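You operate a simulated robot arm through the tools that you are given. There is no shell and no other tool. Be economical: measure what you need, move in short steps, check, and stop when the job is done.

You are at the controls of a simulated robot arm. One attempt, no reset.

TASK
Count the blue cans on the sawhorse table, then put as many of the sockets from the sawhorse table on the black loose pedal there.

Only the result counts: the job must be done as asked and must still hold three seconds after the hand-in. Knocking over, shifting, dropping, spilling or breaking anything else fails it.

THE ROBOT
A 5-joint arm with a two-finger parallel gripper, fixed in place. Base frame: the origin is at the foot of the arm, x ahead of it, y to its left, z up; the work surface is at about z = 0. Readings come in mm, degrees, newtons and seconds.
With the tool pointing down near the work surface it reaches from about 260 to 680 mm from the base axis. Its first joint turns from -66.0 to 66.0 degrees. The tool tilts only in the upright plane through the base axis and itself; it spins freely about its own axis. Payload 2.9 kg.
The TCP is the grasp point between the finger pads, 30 mm short of the fingertips. In the tool frame z runs along the fingers and y along their closing line. The gripper opens to 110 mm. The fingers are 20 mm wide and 10 mm thick; the gripper's body (48 by 112 mm) begins 55 mm behind the TCP.
Orientation is that of the tool frame in the base frame, as [roll, pitch, yaw] about the fixed x, y, z axes, in that order (R = Rz(yaw) Ry(pitch) Rx(roll)). With the fingers straight down and closing along the base's y, the tool's x points along the base's -x, its y along +y and its z along -z.

THE INTERFACE
- The arm moves only by the tool arm_command. Its argument "series" is a list of rows, each a list of 7 numbers: the closure in counts, from 0 (fully open) to 255 (shut), then the shift along the tool's x, y, z in m, then the turn, a rotation vector about the tool's x, y, z in degrees. In form: [[jaw, x, y, z, wx, wy, wz], ...]. A call has 1 to 20 rows; each row is the pose to reach, as a shift and turn from the pose commanded when the call began, along the tool's axes at that moment. Rows are played at 5 a second. More than 50 mm and 8.6 degrees between two rows, or a gripper value outside its range, and nothing of the call is played. A pose out of reach is approached as far as the arm can. The call stops where the force on the tool passes 40 N (or 10 N more than at its start, if that is more) or the arm is blocked; 0.2 s more then pass. Each finger travels about 108 mm/s and halts on what it meets, pressing with about 33 N; the grip force reading is that of the motor and also rises with nothing between the fingers. The clock runs only during rows and for 0.2 s after the last one: add rows that repeat a pose to give the fingers time. It gives the time, the measured TCP pose, the force on the tool (base axes), the opening and the grip force at its end, in the units of the frame above (readings bear some noise), and new pictures: "views" is both (left out), scene, wrist or none.
- Cameras (640 x 400 px; columns grow to the right, rows downward): "scene" is fixed at [46.5, -483.8, 592.9]; the picture's right is [0.35, -0.94, 0.00], its down [-0.74, -0.28, -0.61] and it looks along [0.57, 0.21, -0.79] (base axes); focal length 335 px, centre (320, 200). "wrist" rides on the gripper at [-36, 0, -57] in the tool frame; the picture's right is [0.00, -1.00, 0.00], its down [0.97, 0.00, -0.24] and it looks along [0.24, 0.00, 0.97] (tool axes); focal length 218 px, centre (320, 200).
- measure_at(camera, pixels): for up to 12 pixels [column, row] of the newest picture of that camera ("zoom" is the newest enlarged one), the place [x, y, z] in the base frame of the surface seen there, good to about 2 mm, but the place of the scene camera against the robot may be out by one fixed shift of up to 18 mm in any direction. The clock stands still meanwhile.
- inspect(camera, box): a new picture of the part [left, top, right, bottom] of that camera's present view, enlarged. The clock stands still meanwhile.
- job_done(): hands the job in; it is judged then, once.

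Go step by step. Measure first, check grasps and placings, and put right what went wrong. The budget is 60 turns and 150 pictures, counting those below and the enlarged ones. Unless the task says otherwise, let go and move clear before handing in, and close with one line.

The tools are called after "Emit:" by a JSON object that holds its "method" and its "body". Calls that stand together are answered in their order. arm_command: Moves the arm, as the interface text tells. Its arguments: {"type":"object","properties":{"series":{"type":"array"},"views":{"type":"string","enum":["both","scene","wrist","none"]}},"required":["series"]} The other tools are called the same way: measure_at (camera, pixels) gives the place of the surface under pixels of a picture; inspect (camera, box) takes an enlarged picture of a part of a camera's view; job_done () hands the job in.

At the start:

```text
t: 0.0
ee_pos: [377.7, -178.0, 261.8]
orientation: [-180.0, 0.0, -180.0]
contact_force: [0.9, -0.6, -0.7]
grip_width: 110.0
grip_force: 0.0
```

scene: 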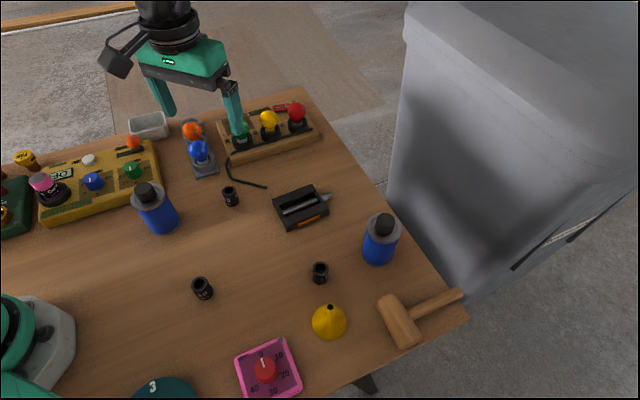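
wrist: 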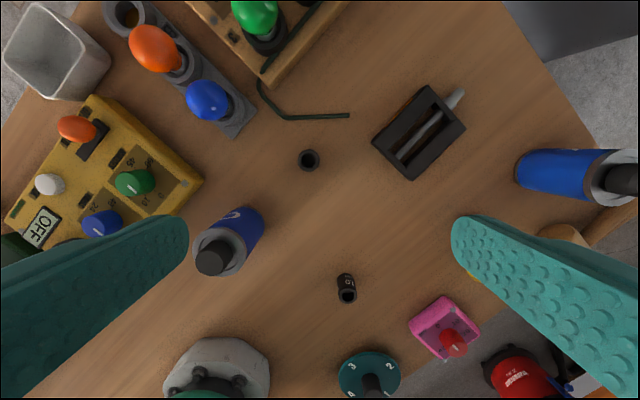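

Two blue cans are visible at scene (155,208) and (380,238), three sockets at (231,196), (202,288) and (320,272), and a black object at (300,207) that may be the pedal. I'll enlarge the views to check.

Emit:
{"method": "inspect", "body": {"camera": "scene", "box": [180, 140, 420, 290]}}

Emit:
{"method": "inspect", "body": {"camera": "scene", "box": [0, 80, 240, 230]}}

Emit:
{"method": "inspect", "body": {"camera": "wrist", "box": [280, 60, 480, 185]}}

Emit:
{"method": "measure_at", "body": {"camera": "scene", "pixels": [[231, 188], [202, 281], [320, 265], [290, 205], [278, 205], [326, 212], [290, 229], [310, 187], [300, 209], [155, 190], [383, 222], [260, 250]]}}

Emit:
{"method": "measure_at", "body": {"camera": "wrist", "pixels": [[309, 150], [308, 160], [348, 296], [347, 280], [373, 140], [412, 180], [466, 127], [425, 87], [405, 150], [455, 100], [380, 250], [425, 125]]}}

```text
2.67 times, centred on (300, 215) of scene
```

zoom: 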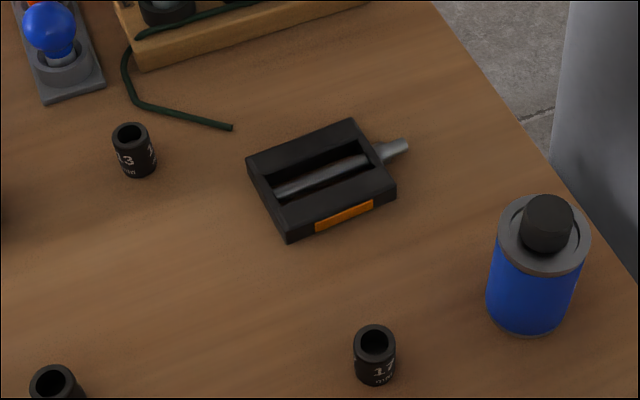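

```text
2.67 times, centred on (120, 155) of scene
```

zoom: 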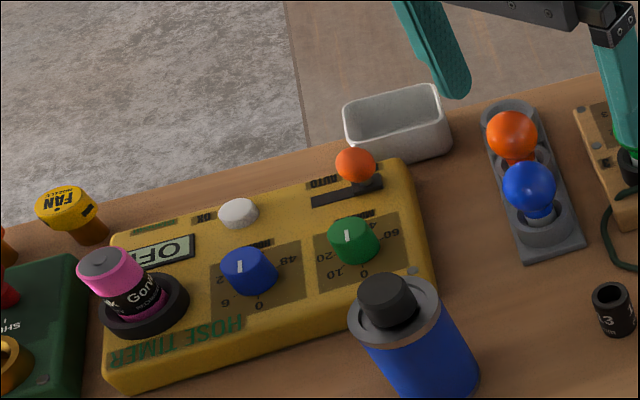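

```text
3.20 times, centred on (380, 122) of wrist
```

zoom: 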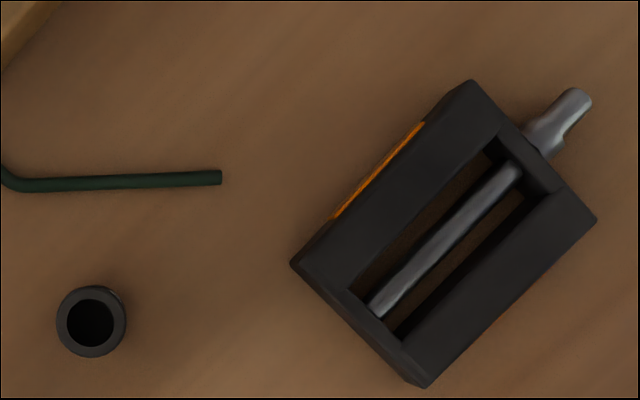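

```text
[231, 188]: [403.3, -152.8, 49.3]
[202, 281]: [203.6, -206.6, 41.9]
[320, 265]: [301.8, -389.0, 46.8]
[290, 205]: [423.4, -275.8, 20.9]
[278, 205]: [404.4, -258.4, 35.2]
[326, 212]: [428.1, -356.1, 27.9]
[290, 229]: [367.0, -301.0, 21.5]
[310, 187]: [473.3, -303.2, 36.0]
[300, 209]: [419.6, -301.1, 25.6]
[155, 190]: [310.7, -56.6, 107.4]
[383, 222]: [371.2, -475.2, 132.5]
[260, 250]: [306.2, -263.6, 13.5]
```

```text
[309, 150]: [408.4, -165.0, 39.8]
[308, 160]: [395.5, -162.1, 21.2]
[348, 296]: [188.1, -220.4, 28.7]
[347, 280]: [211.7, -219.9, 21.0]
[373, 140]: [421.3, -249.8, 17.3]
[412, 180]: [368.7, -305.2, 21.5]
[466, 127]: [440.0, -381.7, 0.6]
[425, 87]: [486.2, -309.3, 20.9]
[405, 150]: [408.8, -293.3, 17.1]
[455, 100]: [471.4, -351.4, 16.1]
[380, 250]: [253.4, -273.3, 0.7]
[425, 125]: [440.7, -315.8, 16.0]
```

The black pedal is a bicycle pedal lying flat, with its top at z≈21. There are two cans so far, but part of the table on the left is unseen, so I'll raise the arm and sweep left to complete the count.

Emit:
{"method": "arm_command", "body": {"series": [[0, 0, 0, -0.03, 0, 0, 0], [0, 0, 0.03, -0.06, 0, 0, 0], [0, 0, 0.07, -0.08, 0, 0, 0], [0, 0, 0.11, -0.1, 0, 0, 0], [0, 0, 0.15, -0.1, 0, 0, 0], [0, 0, 0.19, -0.1, 0, 0, 0], [0, 0, 0.23, -0.1, 0, 0, 0], [0, 0, 0.27, -0.1, 0, 0, 0], [0, 0, 0.31, -0.1, 0, 0, 0], [0, 0, 0.35, -0.1, 0, 0, 0], [0, 0, 0.39, -0.1, 0, 0, 0], [0, 0, 0.39, -0.1, 0, 0, 0]]}}

```text
t: 2.6
ee_pos: [378.3, 213.7, 361.5]
orientation: [180.0, 0.1, -179.9]
contact_force: [-0.1, 0.7, 0.7]
grip_width: 110.0
grip_force: 0.1
```

scene: 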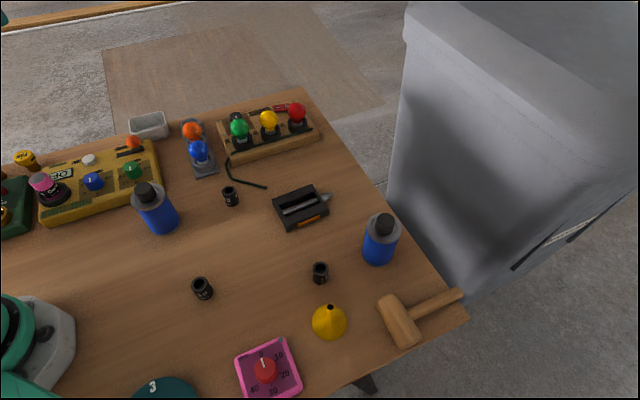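
wrist: 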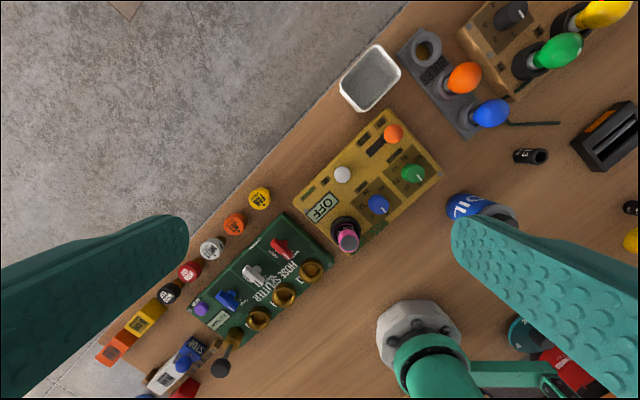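

The left side shows no blue cans yet, but something blue appears at wrist (145,395) and the table continues behind the base. I'll swing further left to look.

Emit:
{"method": "arm_command", "body": {"series": [[0, 0.04, 0.02, -0.01, 0, 0, 0], [0, 0.08, 0.04, -0.02, 0, 0, 0], [0, 0.12, 0.06, -0.03, 0, 0, 0], [0, 0.16, 0.08, -0.04, 0, 0, 0], [0, 0.2, 0.1, -0.04, 0, 0, 0], [0, 0.21, 0.13, -0.04, 0, 0, 0], [0, 0.21, 0.16, -0.04, 0, 0, 0], [0, 0.21, 0.16, -0.04, 0, 0, 0]], "views": "wrist"}}

```text
t: 4.4
ee_pos: [181.9, 366.1, 402.2]
orientation: [-179.9, 0.0, -180.0]
contact_force: [-0.2, 0.3, -0.4]
grip_width: 110.3
grip_force: 0.0
out of reach, approached as far as the arm can: row 7, 8
```

wrist: 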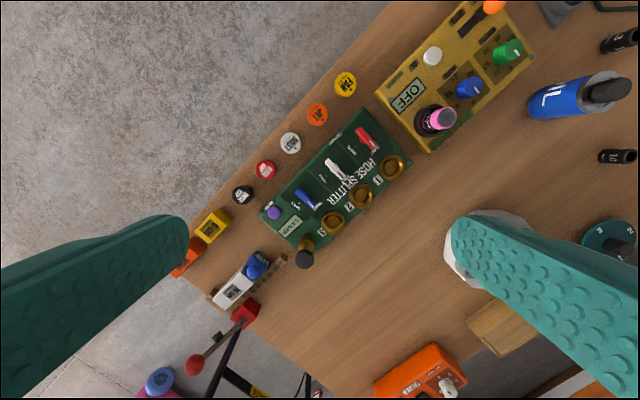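

The table's left end at wrist (160–300,300–400) holds no blue cans; the blue bit at (160,380) is on the floor. I'll spin the tool so the camera sees behind the base, which the right finger hides now.

Emit:
{"method": "arm_command", "body": {"series": [[0, 0, 0, 0, 0, 0, -8], [0, 0, 0, 0, 0, 0, -16], [0, 0, 0, 0, 0, 0, -24], [0, 0, 0, 0, 0, 0, -32], [0, 0, 0, 0, 0, 0, -40], [0, 0, 0, 0, 0, 0, -48], [0, 0, 0, 0, 0, 0, -56], [0, 0, 0, 0, 0, 0, -60], [0, 0, 0, 0, 0, 0, -60]], "views": "wrist"}}

```text
t: 6.4
ee_pos: [182.3, 366.9, 401.9]
orientation: [-179.9, 0.0, -119.9]
contact_force: [0.5, 0.5, 0.4]
grip_width: 110.1
grip_force: 0.0
```

wrist: 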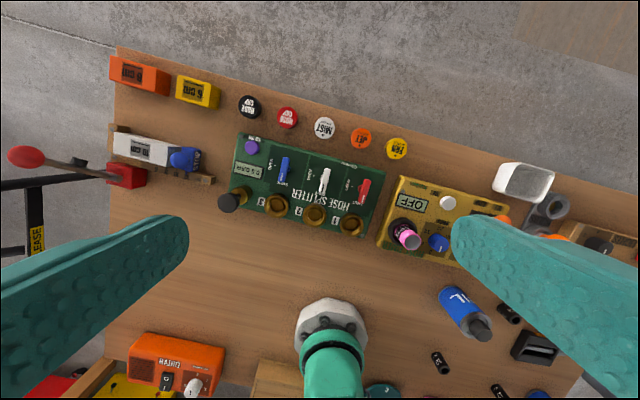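

This spun view shows the whole left part of the table, and the only can there is the one at (465,312). Now I'll swing back to the right above the sockets.

Emit:
{"method": "arm_command", "body": {"series": [[0, 0.0274, -0.0326, 0.008, 0, 0, 4.3], [0, 0.0548, -0.0652, 0.016, 0, 0, 8.6], [0, 0.0822, -0.0978, 0.024, 0, 0, 12.9], [0, 0.1096, -0.1304, 0.032, 0, 0, 17.2], [0, 0.137, -0.163, 0.04, 0, 0, 21.5], [0, 0.1644, -0.1956, 0.048, 0, 0, 25.8], [0, 0.1918, -0.2282, 0.056, 0, 0, 30], [0, 0.2192, -0.2608, 0.064, 0, 0, 34], [0, 0.2466, -0.2934, 0.072, 0, 0, 38], [0, 0.274, -0.326, 0.08, 0, 0, 42], [0, 0.3014, -0.3586, 0.088, 0, 0, 46], [0, 0.3288, -0.3912, 0.096, 0, 0, 50], [0, 0.3562, -0.4238, 0.104, 0, 0, 55], [0, 0.3836, -0.4564, 0.112, 0, 0, 60], [0, 0.3836, -0.4564, 0.112, 0, 0, 60]], "views": "wrist"}}

```text
t: 9.6
ee_pos: [385.3, -195.0, 289.6]
orientation: [180.0, 0.0, 179.9]
contact_force: [-0.2, 0.2, 0.1]
grip_width: 110.2
grip_force: 0.0
```

wrist: 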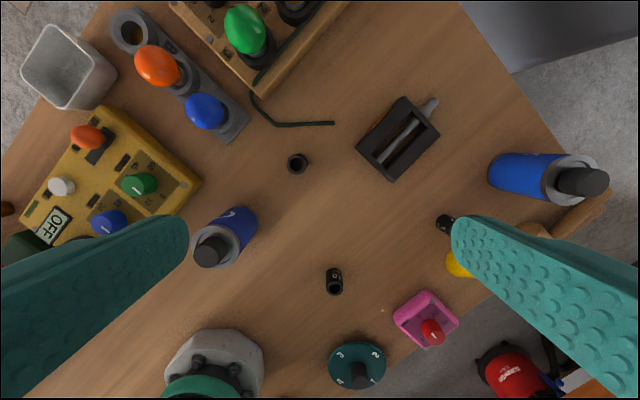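

The right side is clear as well (the red object at (510,370) is on the floor), so the count is two blue cans and two sockets must go on the pedal. I'll move above the nearest socket at (297,163) and measure it and the pedal.

Emit:
{"method": "arm_command", "body": {"series": [[0, -0.006, 0.01, 0.04, 0, 0, 0], [0, -0.012, 0.02, 0.08, 0, 0, 0], [0, -0.017, 0.031, 0.12, 0, 0, 0], [0, -0.017, 0.031, 0.15, 0, 0, 0], [0, -0.017, 0.031, 0.15, 0, 0, 0]], "views": "both"}}

Emit:
{"method": "inspect", "body": {"camera": "wrist", "box": [240, 60, 560, 260]}}

```text
t: 10.8
ee_pos: [401.5, -162.3, 139.8]
orientation: [180.0, 0.0, -180.0]
contact_force: [-0.2, -0.3, 0.1]
grip_width: 109.9
grip_force: 0.1
```

scene: 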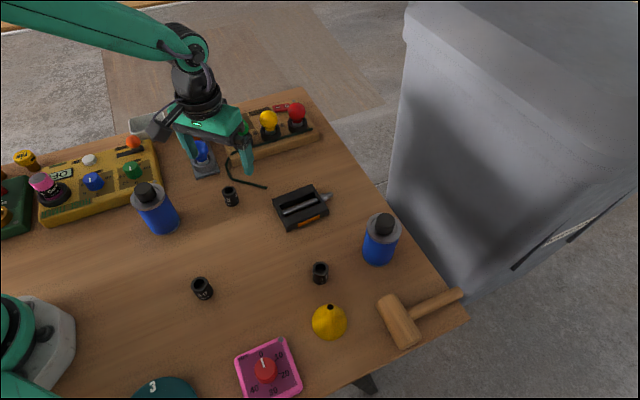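
wrist: 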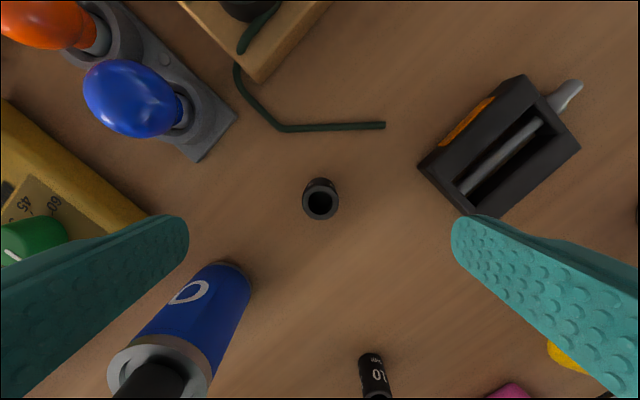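

```text
2.00 times, centred on (400, 160) of wrist
```

zoom: 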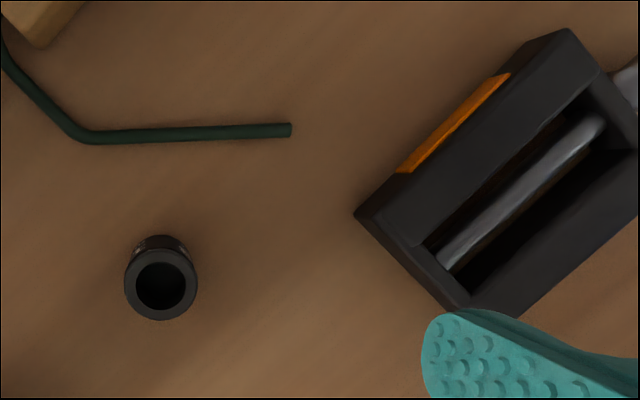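

The socket top ring is at wrist (320,204), with the can's foot near (235,280) by the left finger's path. I'll measure the socket, the can and the pedal edges.

Emit:
{"method": "measure_at", "body": {"camera": "wrist", "pixels": [[304, 204], [337, 204], [320, 189], [320, 219], [321, 179], [245, 270], [225, 262], [250, 290]]}}

Emit:
{"method": "measure_at", "body": {"camera": "zoom", "pixels": [[362, 214], [470, 304], [568, 32], [415, 244], [440, 270], [596, 72], [520, 170], [500, 140], [590, 195], [490, 160], [550, 165], [440, 190]]}}

```text
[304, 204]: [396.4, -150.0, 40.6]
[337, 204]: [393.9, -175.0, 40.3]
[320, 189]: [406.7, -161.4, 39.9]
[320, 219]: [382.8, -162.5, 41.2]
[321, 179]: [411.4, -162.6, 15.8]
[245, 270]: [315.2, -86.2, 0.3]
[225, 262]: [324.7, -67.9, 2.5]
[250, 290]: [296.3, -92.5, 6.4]
```

```text
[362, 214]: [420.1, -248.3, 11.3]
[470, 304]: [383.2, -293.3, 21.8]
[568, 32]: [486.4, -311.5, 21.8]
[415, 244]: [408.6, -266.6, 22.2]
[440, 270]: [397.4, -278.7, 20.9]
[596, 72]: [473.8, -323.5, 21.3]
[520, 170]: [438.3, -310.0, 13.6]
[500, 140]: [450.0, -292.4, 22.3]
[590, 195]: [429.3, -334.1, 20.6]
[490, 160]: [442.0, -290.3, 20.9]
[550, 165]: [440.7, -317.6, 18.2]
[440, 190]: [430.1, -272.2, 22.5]
```

Socket A is centred at about (395,-162.5), 25 mm across with its top at z 41. The pedal's left rail is about 20 mm wide and runs from (421,-251) to (486,-311). I'll descend and grip with the TCP at z≈36.

Emit:
{"method": "arm_command", "body": {"series": [[110, 0.0065, 0, 0.0, 0, 0, 0], [110, 0.0065, 0, 0.04, 0, 0, 0], [110, 0.0065, 0, 0.075, 0, 0, 0], [110, 0.0065, 0, 0.104, 0, 0, 0], [110, 0.0065, 0, 0.104, 0, 0, 0], [230, 0.0065, 0, 0.104, 0, 0, 0], [230, 0.0065, 0, 0.104, 0, 0, 0], [230, 0.0065, 0, 0.104, 0, 0, 0]]}}

```text
t: 12.6
ee_pos: [395.0, -162.6, 36.0]
orientation: [180.0, 0.1, -180.0]
contact_force: [-0.7, -0.1, 0.0]
grip_width: 27.2
grip_force: 33.1
```

scene: 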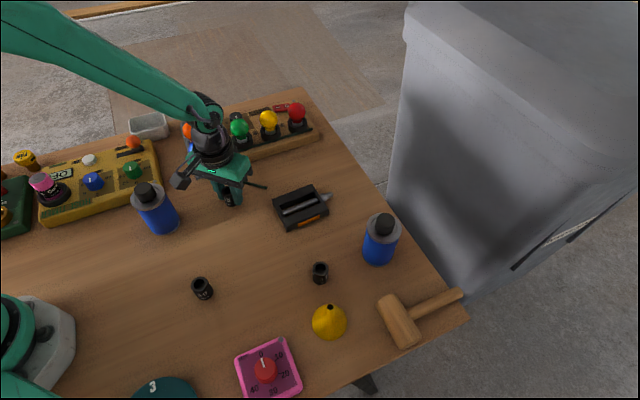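
wrist: 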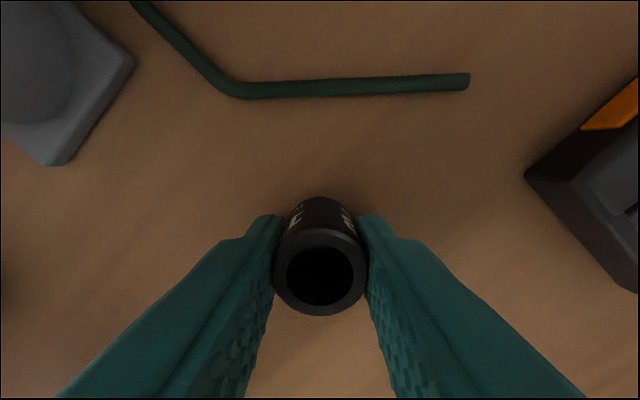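

Socket A is gripped at 27.2 mm opening. I'll lift, spin so the fingers close across the rail, and hover over the pedal's left rail.

Emit:
{"method": "arm_command", "body": {"series": [[230, 0, 0, -0.03, 0, 0, 0], [230, 0, 0, -0.07, 0, 0, 0], [230, -0.011, -0.023, -0.08, 0, 0, 7.3], [230, -0.022, -0.046, -0.08, 0, 0, 14.6], [230, -0.033, -0.069, -0.08, 0, 0, 21.9], [230, -0.044, -0.092, -0.08, 0, 0, 29.2], [230, -0.055, -0.115, -0.08, 0, 0, 36.5], [230, -0.0646, -0.137, -0.08, 0, 0, 43.8], [230, -0.0646, -0.137, -0.08, 0, 0, 43.8]]}}

Emit:
{"method": "inspect", "body": {"camera": "wrist", "box": [200, 50, 440, 200]}}

```text
t: 14.6
ee_pos: [459.5, -299.4, 116.0]
orientation: [179.9, 0.1, 136.1]
contact_force: [0.5, -0.8, -1.2]
grip_width: 27.1
grip_force: 33.1
```

scene: 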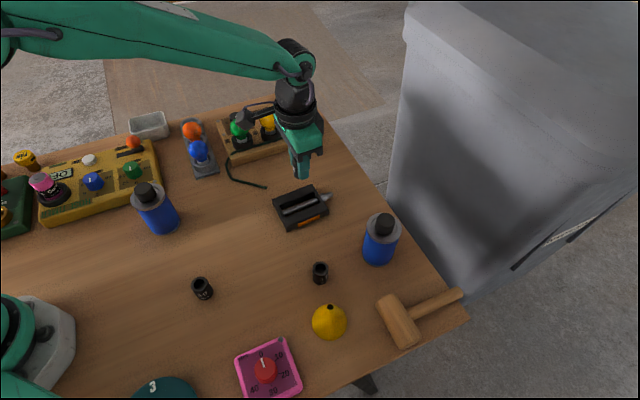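
wrist: 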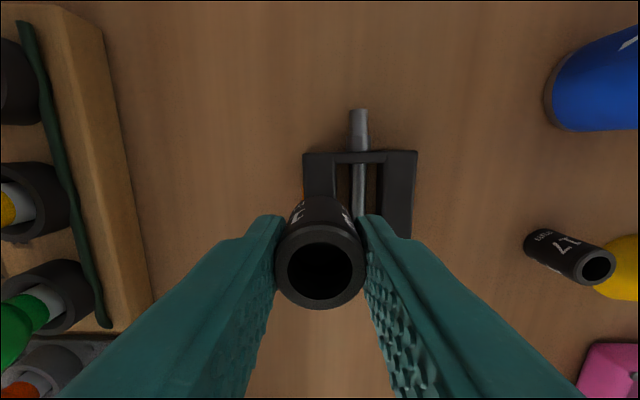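

```text
2.67 times, centred on (320, 125) of wrist
```

zoom: 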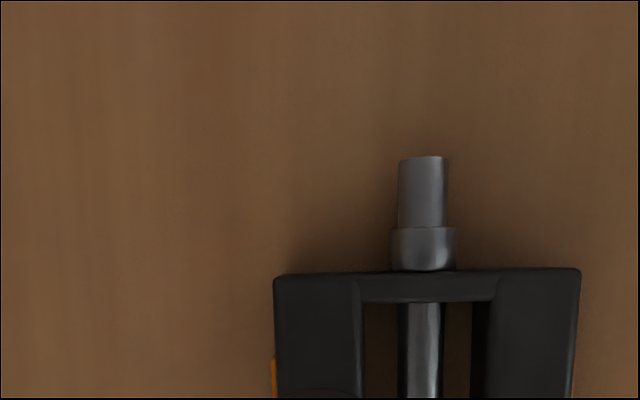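

The pedal is squarely aligned in the tool frame, with the left rail's far end at zoom (278–360,285). I'll measure its edges.

Emit:
{"method": "measure_at", "body": {"camera": "zoom", "pixels": [[280, 282], [280, 340], [355, 340], [356, 300], [500, 300], [575, 275], [495, 350], [572, 350], [422, 340], [425, 285], [320, 277], [365, 300]]}}

```text
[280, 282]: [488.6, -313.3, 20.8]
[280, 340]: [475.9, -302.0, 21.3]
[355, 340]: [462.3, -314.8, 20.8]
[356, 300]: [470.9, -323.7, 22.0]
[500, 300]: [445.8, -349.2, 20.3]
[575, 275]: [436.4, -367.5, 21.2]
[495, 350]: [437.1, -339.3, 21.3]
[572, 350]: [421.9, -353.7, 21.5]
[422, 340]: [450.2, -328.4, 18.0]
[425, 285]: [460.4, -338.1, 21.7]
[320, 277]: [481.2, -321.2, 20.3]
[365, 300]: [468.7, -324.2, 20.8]
```

The left rail's centreline passes through about (463,-302.5) with its top at z≈21. I'll check where the held socket sits relative to the TCP.

Emit:
{"method": "measure_at", "body": {"camera": "wrist", "pixels": [[320, 304], [320, 233], [283, 268], [357, 268], [320, 212], [320, 200]]}}

```text
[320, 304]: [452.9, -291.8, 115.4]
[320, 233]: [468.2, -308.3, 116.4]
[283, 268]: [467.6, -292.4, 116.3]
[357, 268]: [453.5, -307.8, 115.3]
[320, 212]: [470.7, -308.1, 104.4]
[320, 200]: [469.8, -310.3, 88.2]
```

The ring centre is (460.5,-300.1), and its top is now level with the TCP, so the socket slipped down about 4 mm in the grip. I'll shift 3.5 mm forward and descend to just above the rail.

Emit:
{"method": "arm_command", "body": {"series": [[240, -0.0035, 0, 0.02, 0, 0, 0], [240, -0.0035, 0, 0.04, 0, 0, 0], [240, -0.0035, 0, 0.049, 0, 0, 0], [240, -0.0035, 0, 0.051, 0, 0, 0], [240, -0.0035, 0, 0.051, 0, 0, 0]]}}

Emit:
{"method": "inspect", "body": {"camera": "scene", "box": [250, 150, 370, 225]}}

Emit:
{"method": "measure_at", "body": {"camera": "wrist", "pixels": [[320, 304], [320, 233], [283, 268], [357, 268]]}}

```text
t: 15.8
ee_pos: [460.7, -301.1, 64.4]
orientation: [-179.9, 0.0, 136.2]
contact_force: [0.0, -0.6, -1.2]
grip_width: 27.0
grip_force: 33.3
```

scene: 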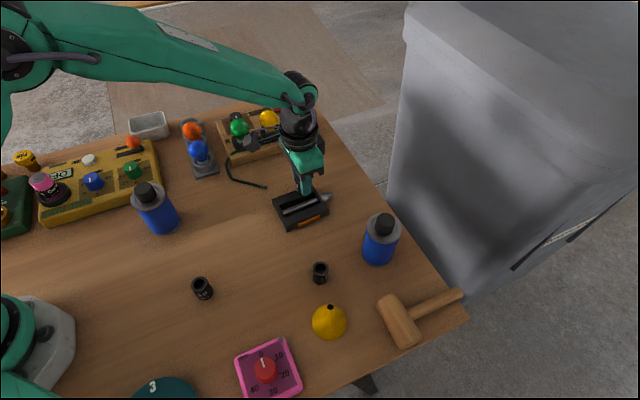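
wrist: 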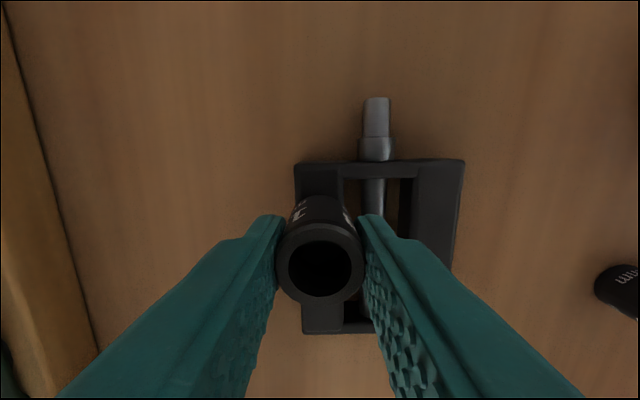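

```text
5.33 times, centred on (310, 188) of scene
```

zoom: 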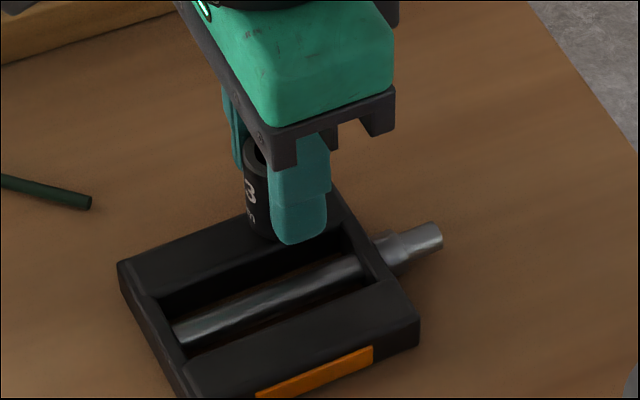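

```text
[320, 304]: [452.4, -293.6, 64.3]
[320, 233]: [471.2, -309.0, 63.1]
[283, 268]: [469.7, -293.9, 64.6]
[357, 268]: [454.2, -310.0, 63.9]
```

The socket centre is over the rail at (462,-301.6), with its bottom at about z 23. I'll lower in 1 mm steps and watch the force.

Emit:
{"method": "arm_command", "body": {"series": [[240, 0, 0, 0.001, 0, 0, 0], [240, 0, 0, 0.002, 0, 0, 0], [240, 0, 0, 0.003, 0, 0, 0], [240, 0, 0, 0.003, 0, 0, 0]], "views": "none"}}

```text
t: 16.8
ee_pos: [461.7, -301.0, 62.3]
orientation: [180.0, 0.1, 136.3]
contact_force: [1.5, -0.5, 2.1]
grip_width: 26.5
grip_force: 33.1
```

Emit:
{"method": "arm_command", "body": {"series": [[240, 0, 0, 0.001, 0, 0, 0], [240, 0, 0, 0.001, 0, 0, 0]], "views": "wrist"}}

Emit:
{"method": "inspect", "body": {"camera": "scene", "box": [250, 150, 370, 225]}}

```text
t: 17.4
ee_pos: [462.2, -302.7, 62.3]
orientation: [-180.0, 0.1, 136.2]
contact_force: [-2.0, -0.4, 13.2]
grip_width: 26.8
grip_force: 32.7
```

wrist: 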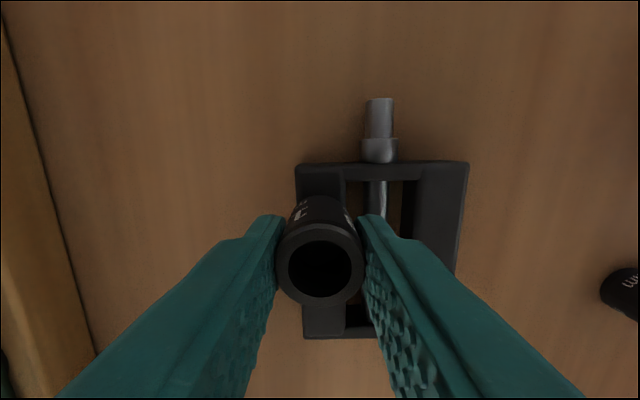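

```text
5.33 times, centred on (310, 188) of scene
```

zoom: 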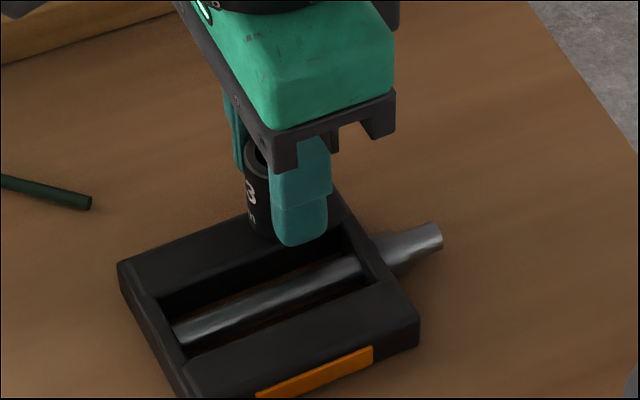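

Contact reads 13 N at TCP z 62.3, so the socket is seated. I'll open to about 50 mm and rise.

Emit:
{"method": "arm_command", "body": {"series": [[180, 0, 0, 0, 0, 0, 0], [150, 0, 0, 0, 0, 0, 0], [140, 0, 0, 0, 0, 0, 0], [140, 0, 0, -0.02, 0, 0, 0], [140, 0, 0, -0.05, 0, 0, 0], [140, 0, 0, -0.09, 0, 0, 0], [140, 0, 0, -0.09, 0, 0, 0]]}}

Emit:
{"method": "inspect", "body": {"camera": "scene", "box": [250, 150, 370, 225]}}

```text
t: 19.0
ee_pos: [461.3, -300.8, 152.5]
orientation: [-179.9, 0.0, 136.3]
contact_force: [0.6, -1.0, 0.3]
grip_width: 49.5
grip_force: 0.1
```

scene: 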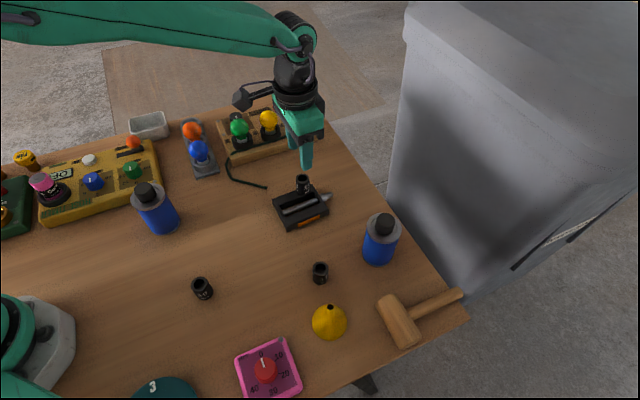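
wrist: 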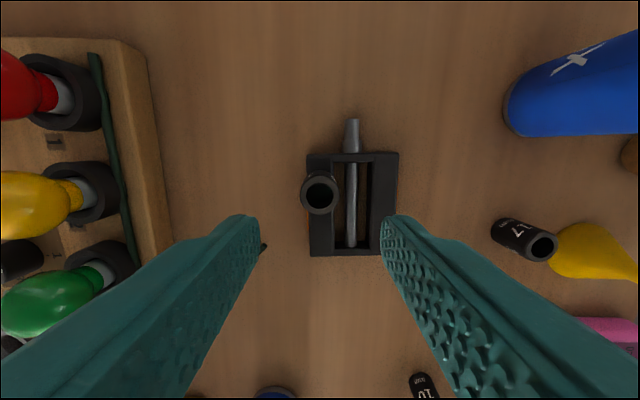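

```text
5.33 times, centred on (310, 188) of scene
```

zoom: 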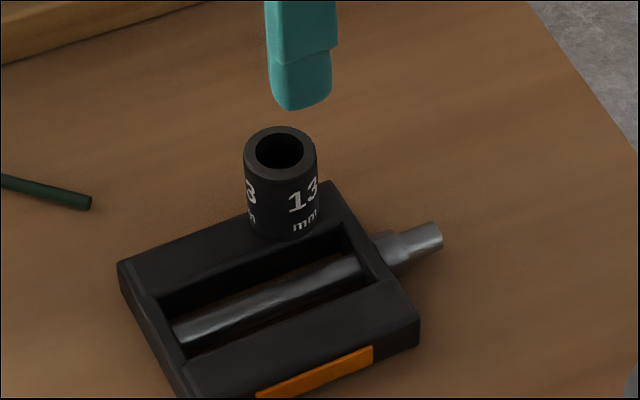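

Socket 13 stands upright on the rail. Next I'll fetch socket 17, at scene (320,272), hovering with the fingers closing along base y.

Emit:
{"method": "arm_command", "body": {"series": [[140, 0.0088, -0.031, -0.02, 0, 0, -7.3], [140, 0.0176, -0.062, -0.02, 0, 0, -14.6], [140, 0.0264, -0.093, -0.02, 0, 0, -21.9], [140, 0.0352, -0.124, -0.02, 0, 0, -29.2], [140, 0.044, -0.155, -0.02, 0, 0, -36.5], [140, 0.0528, -0.1863, -0.02, 0, 0, -43.8], [140, 0.0528, -0.1863, -0.01, 0, 0, -43.8]]}}

```text
t: 20.6
ee_pos: [293.9, -398.1, 161.2]
orientation: [-179.9, 0.0, -179.9]
contact_force: [-0.6, 0.3, -0.1]
grip_width: 49.4
grip_force: 0.1
```

scene: 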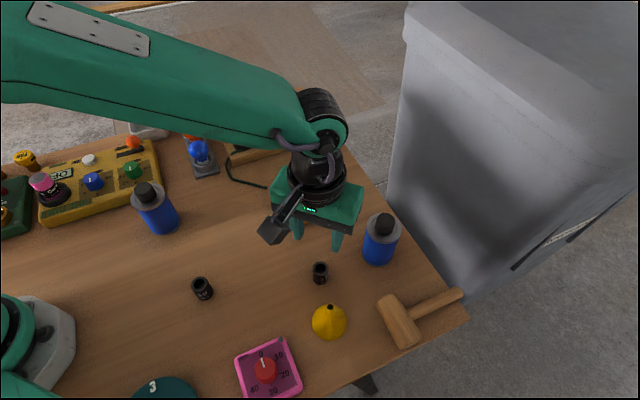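
wrist: 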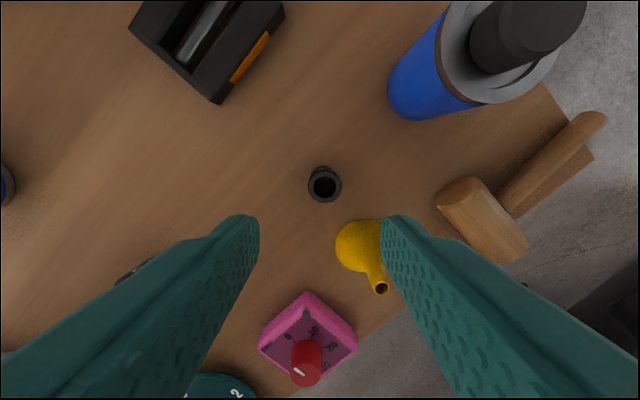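

Socket 17's ring is at wrist (324,187), with the yellow oil-can at (360,245) and the blue can's foot at (395,110). I'll measure these for clearance.

Emit:
{"method": "measure_at", "body": {"camera": "wrist", "pixels": [[309, 187], [340, 187], [325, 173], [325, 201], [345, 230], [360, 222], [375, 225], [337, 245], [390, 95], [400, 115], [420, 120], [438, 205]]}}

```text
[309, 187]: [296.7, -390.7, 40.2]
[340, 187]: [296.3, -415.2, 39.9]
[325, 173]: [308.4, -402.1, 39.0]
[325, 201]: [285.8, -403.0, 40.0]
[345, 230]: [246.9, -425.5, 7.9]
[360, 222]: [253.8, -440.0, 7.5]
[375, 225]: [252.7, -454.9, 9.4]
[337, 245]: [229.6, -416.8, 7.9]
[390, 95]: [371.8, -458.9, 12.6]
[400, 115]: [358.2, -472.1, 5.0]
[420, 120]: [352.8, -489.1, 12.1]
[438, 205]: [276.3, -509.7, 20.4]
```

Socket 17 is centred at (296.8,-402.7), and the fingers have clear room at 50 mm opening. I'll descend and grip.

Emit:
{"method": "arm_command", "body": {"series": [[140, -0.0029, -0.0046, 0.03, 0, 0, 0], [140, -0.0029, -0.0046, 0.065, 0, 0, 0], [140, -0.0029, -0.0046, 0.1, 0, 0, 0], [140, -0.0029, -0.0046, 0.1255, 0, 0, 0], [140, -0.0029, -0.0046, 0.1255, 0, 0, 0], [240, -0.0029, -0.0046, 0.1255, 0, 0, 0], [240, -0.0029, -0.0046, 0.1255, 0, 0, 0], [240, -0.0029, -0.0046, 0.1255, 0, 0, 0]]}}

```text
t: 22.4
ee_pos: [298.0, -403.1, 34.4]
orientation: [-180.0, -0.1, 180.0]
contact_force: [0.1, -0.2, -0.4]
grip_width: 27.1
grip_force: 33.2
```

scene: 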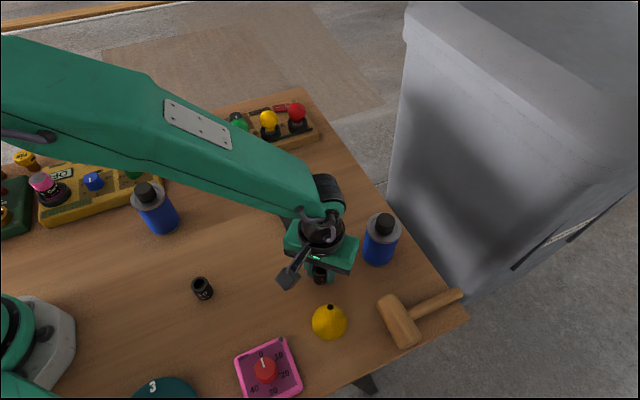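
wrist: 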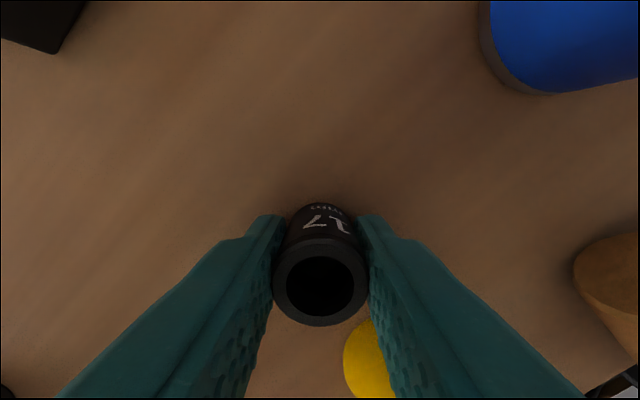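

Socket 17 is gripped. I'll lift it, spin 44°, and hover over the pedal's right rail at about (398,-318), away from the first socket.

Emit:
{"method": "arm_command", "body": {"series": [[240, 0, 0, -0.03, 0, 0, 0], [240, 0, 0, -0.065, 0, 0, 0], [240, 0, 0, -0.09, 0, 0, 0], [240, -0.0167, 0.0142, -0.09, 0, 0, 7.3], [240, -0.0333, 0.0283, -0.09, 0, 0, 14.6], [240, -0.05, 0.0425, -0.09, 0, 0, 21.9], [240, -0.0667, 0.0567, -0.09, 0, 0, 29.2], [240, -0.0833, 0.0708, -0.09, 0, 0, 36.5], [240, -0.1, 0.085, -0.09, 0, 0, 43.8], [240, -0.1, 0.085, -0.09, 0, 0, 43.8]]}}

Emit:
{"method": "inspect", "body": {"camera": "wrist", "box": [200, 50, 440, 200]}}

```text
t: 24.6
ee_pos: [397.9, -319.3, 124.7]
orientation: [180.0, 0.0, 136.1]
contact_force: [0.7, -0.4, -2.0]
grip_width: 26.9
grip_force: 33.0
```

scene: 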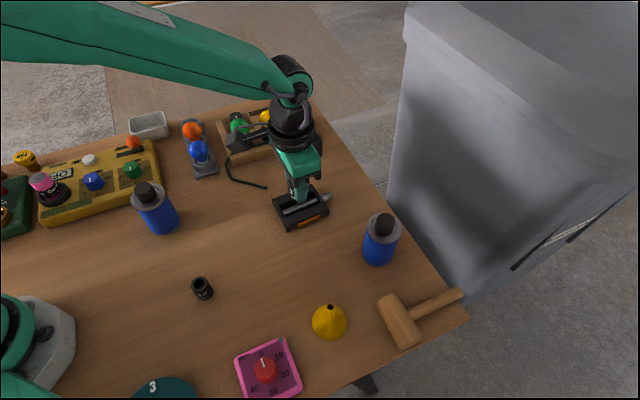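
wrist: 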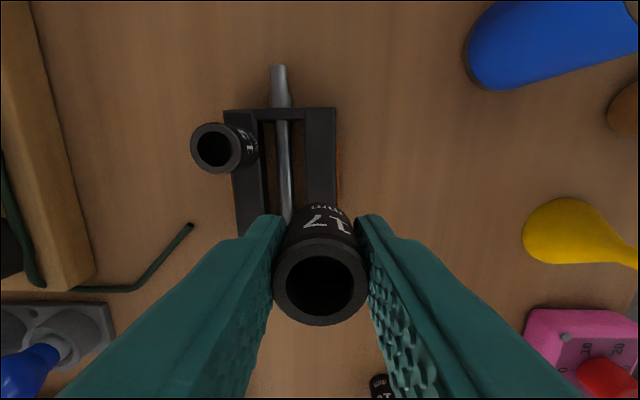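

```text
2.67 times, centred on (320, 125) of wrist
```

zoom: 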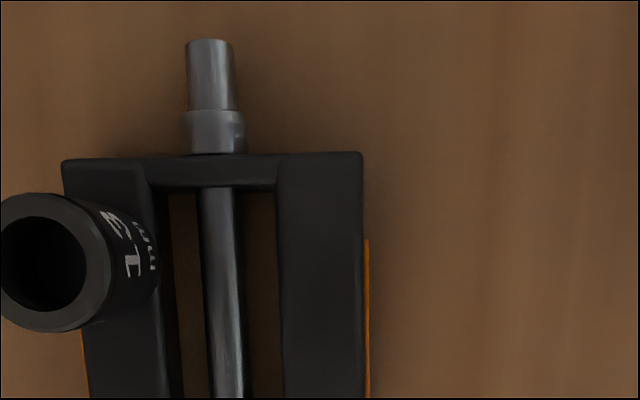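

The pedal is clear in the view. I'll measure the right rail edges, zoom (280–362), and the held ring.

Emit:
{"method": "measure_at", "body": {"camera": "zoom", "pixels": [[282, 240], [360, 240], [284, 340], [362, 340], [284, 390], [362, 390]]}}

Emit:
{"method": "measure_at", "body": {"camera": "wrist", "pixels": [[320, 320], [320, 246], [278, 283], [362, 283]]}}

```text
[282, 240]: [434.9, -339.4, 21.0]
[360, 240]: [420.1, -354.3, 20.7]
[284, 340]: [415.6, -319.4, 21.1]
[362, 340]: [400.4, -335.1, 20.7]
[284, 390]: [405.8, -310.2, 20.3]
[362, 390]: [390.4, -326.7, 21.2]
```

```text
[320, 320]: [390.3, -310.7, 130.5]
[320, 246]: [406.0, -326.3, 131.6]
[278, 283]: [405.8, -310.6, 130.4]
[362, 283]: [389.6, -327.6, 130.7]
```

The held socket centre (398,-318.7) is exactly over the rail centreline at (398,-318.4). Its top is 6 mm above the TCP, so it should seat at TCP z≈56. I'll descend to z≈58.

Emit:
{"method": "arm_command", "body": {"series": [[240, 0, 0, 0.025, 0, 0, 0], [240, 0, 0, 0.05, 0, 0, 0], [240, 0, 0, 0.062, 0, 0, 0], [240, 0, 0, 0.066, 0, 0, 0], [240, 0, 0, 0.066, 0, 0, 0]], "views": "wrist"}}

Emit:
{"method": "measure_at", "body": {"camera": "wrist", "pixels": [[320, 320], [320, 246], [278, 283], [362, 283]]}}

```text
t: 25.8
ee_pos: [398.0, -320.0, 58.2]
orientation: [180.0, 0.0, 136.2]
contact_force: [-0.2, 0.0, -0.6]
grip_width: 27.3
grip_force: 33.3
```

wrist: 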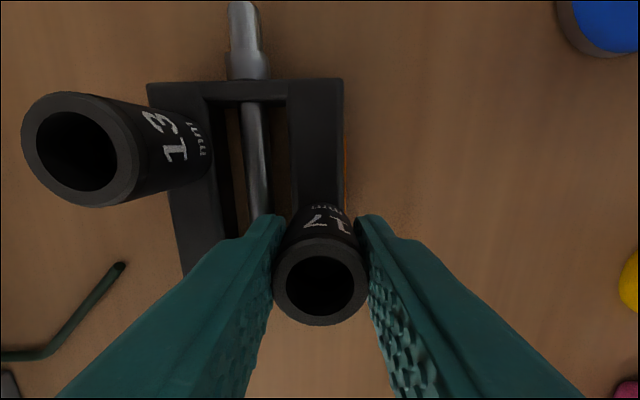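

```text
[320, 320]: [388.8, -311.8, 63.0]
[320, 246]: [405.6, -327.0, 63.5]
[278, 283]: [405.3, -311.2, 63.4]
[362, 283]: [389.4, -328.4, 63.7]
```

The ring top is at z 63.4, leaving about 1–2 mm to go. I'll lower in small steps.

Emit:
{"method": "arm_command", "body": {"series": [[240, 0, 0, 0.001, 0, 0, 0], [240, 0, 0, 0.0018, 0, 0, 0], [240, 0, 0, 0.0018, 0, 0, 0]], "views": "none"}}

```text
t: 26.6
ee_pos: [398.0, -319.9, 57.2]
orientation: [-180.0, 0.0, 136.2]
contact_force: [-1.0, 0.9, -1.0]
grip_width: 26.9
grip_force: 32.6
```

Emit:
{"method": "arm_command", "body": {"series": [[240, 0, 0, 0.0007, 0, 0, 0], [240, 0, 0, 0.0014, 0, 0, 0], [240, 0, 0, 0.0014, 0, 0, 0]], "views": "none"}}

```text
t: 27.4
ee_pos: [397.7, -320.0, 57.8]
orientation: [-180.0, -0.1, 136.2]
contact_force: [-2.3, 2.2, 8.7]
grip_width: 27.0
grip_force: 33.2
```

Contact reads 8.7 N, so the socket is seated. I'll release and rise straight up.

Emit:
{"method": "arm_command", "body": {"series": [[190, 0, 0, 0, 0, 0, 0], [160, 0, 0, 0, 0, 0, 0], [145, 0, 0, 0, 0, 0, 0], [145, 0, 0, 0, 0, 0, 0], [145, 0, 0, -0.02, 0, 0, 0], [145, 0, 0, -0.05, 0, 0, 0], [145, 0, 0, -0.09, 0, 0, 0], [145, 0, 0, -0.13, 0, 0, 0], [145, 0, 0, -0.13, 0, 0, 0]]}}

Emit:
{"method": "inspect", "body": {"camera": "scene", "box": [250, 150, 370, 225]}}

```text
t: 29.4
ee_pos: [398.1, -318.4, 186.5]
orientation: [180.0, 0.1, 136.2]
contact_force: [0.1, 0.0, -0.6]
grip_width: 47.6
grip_force: 0.0
```

scene: 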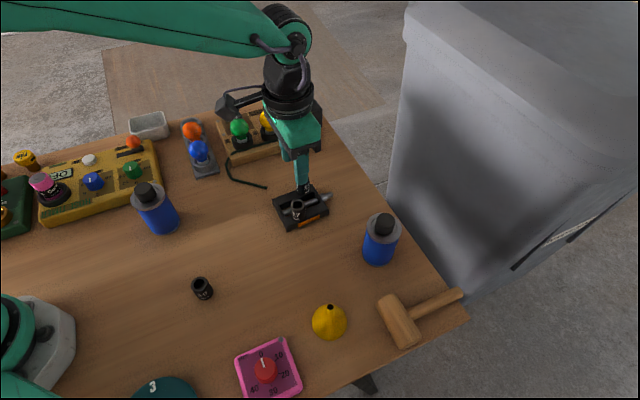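
wrist: 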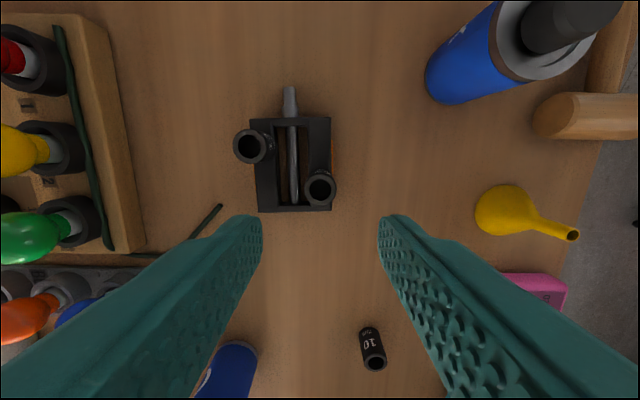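

```text
5.33 times, centred on (310, 188) of scene
```

zoom: 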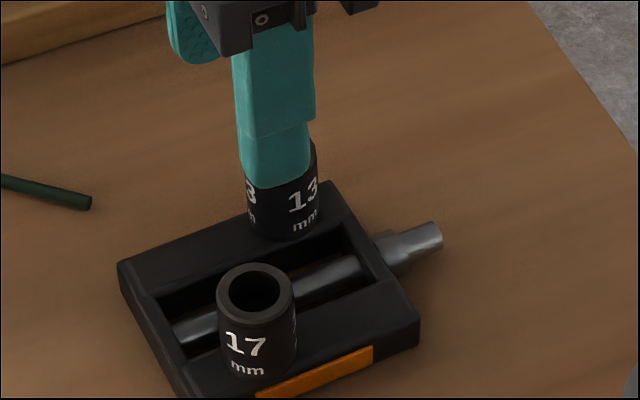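

Both sockets stand upright on the pedal and the gripper is clear. Before handing in, I'll make one last count check of the area behind the base from the right side.

Emit:
{"method": "arm_command", "body": {"series": [[145, 0, 0, -0.04, 0, 0, 0], [145, 0, 0, -0.08, 0, 0, 0], [145, 0, 0, -0.12, 0, 0, 0], [145, 0.02, -0.0307, -0.135, 0, 0, 3], [145, 0.04, -0.0613, -0.15, 0, 0, 6], [145, 0.06, -0.092, -0.165, 0, 0, 9], [145, 0.08, -0.1227, -0.18, 0, 0, 12], [145, 0.1, -0.1533, -0.195, 0, 0, 15], [145, 0.12, -0.184, -0.21, 0, 0, 16], [145, 0.12, -0.184, -0.21, 0, 0, 16]]}}

```text
t: 31.6
ee_pos: [182.3, -369.2, 398.3]
orientation: [179.9, -0.1, 120.2]
contact_force: [-0.1, 0.2, 0.3]
grip_width: 47.5
grip_force: 0.0
```

scene: 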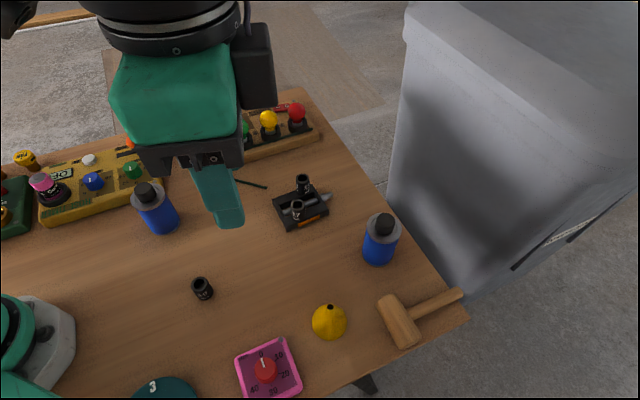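
wrist: 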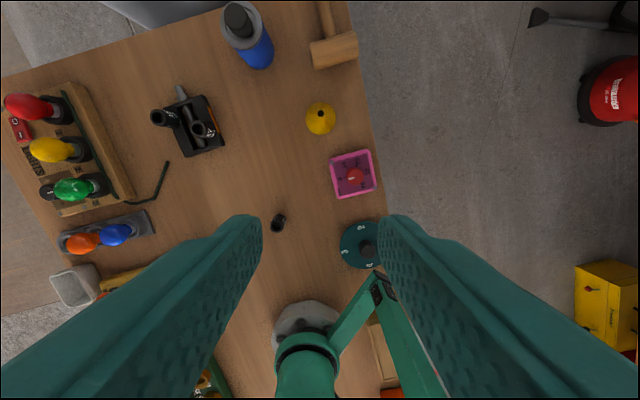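

This view shows only the same two blue cans on the table, and both sockets still stand on the pedal at scene (303,185) and (297,208). I'm handing in.

Emit:
{"method": "job_done", "body": {}}

```text
The job is handed in.
```

I counted two blue cans on the table and stood two sockets (13 mm and 17 mm) on the black pedal; both were upright in the last pictures before the hand-in.
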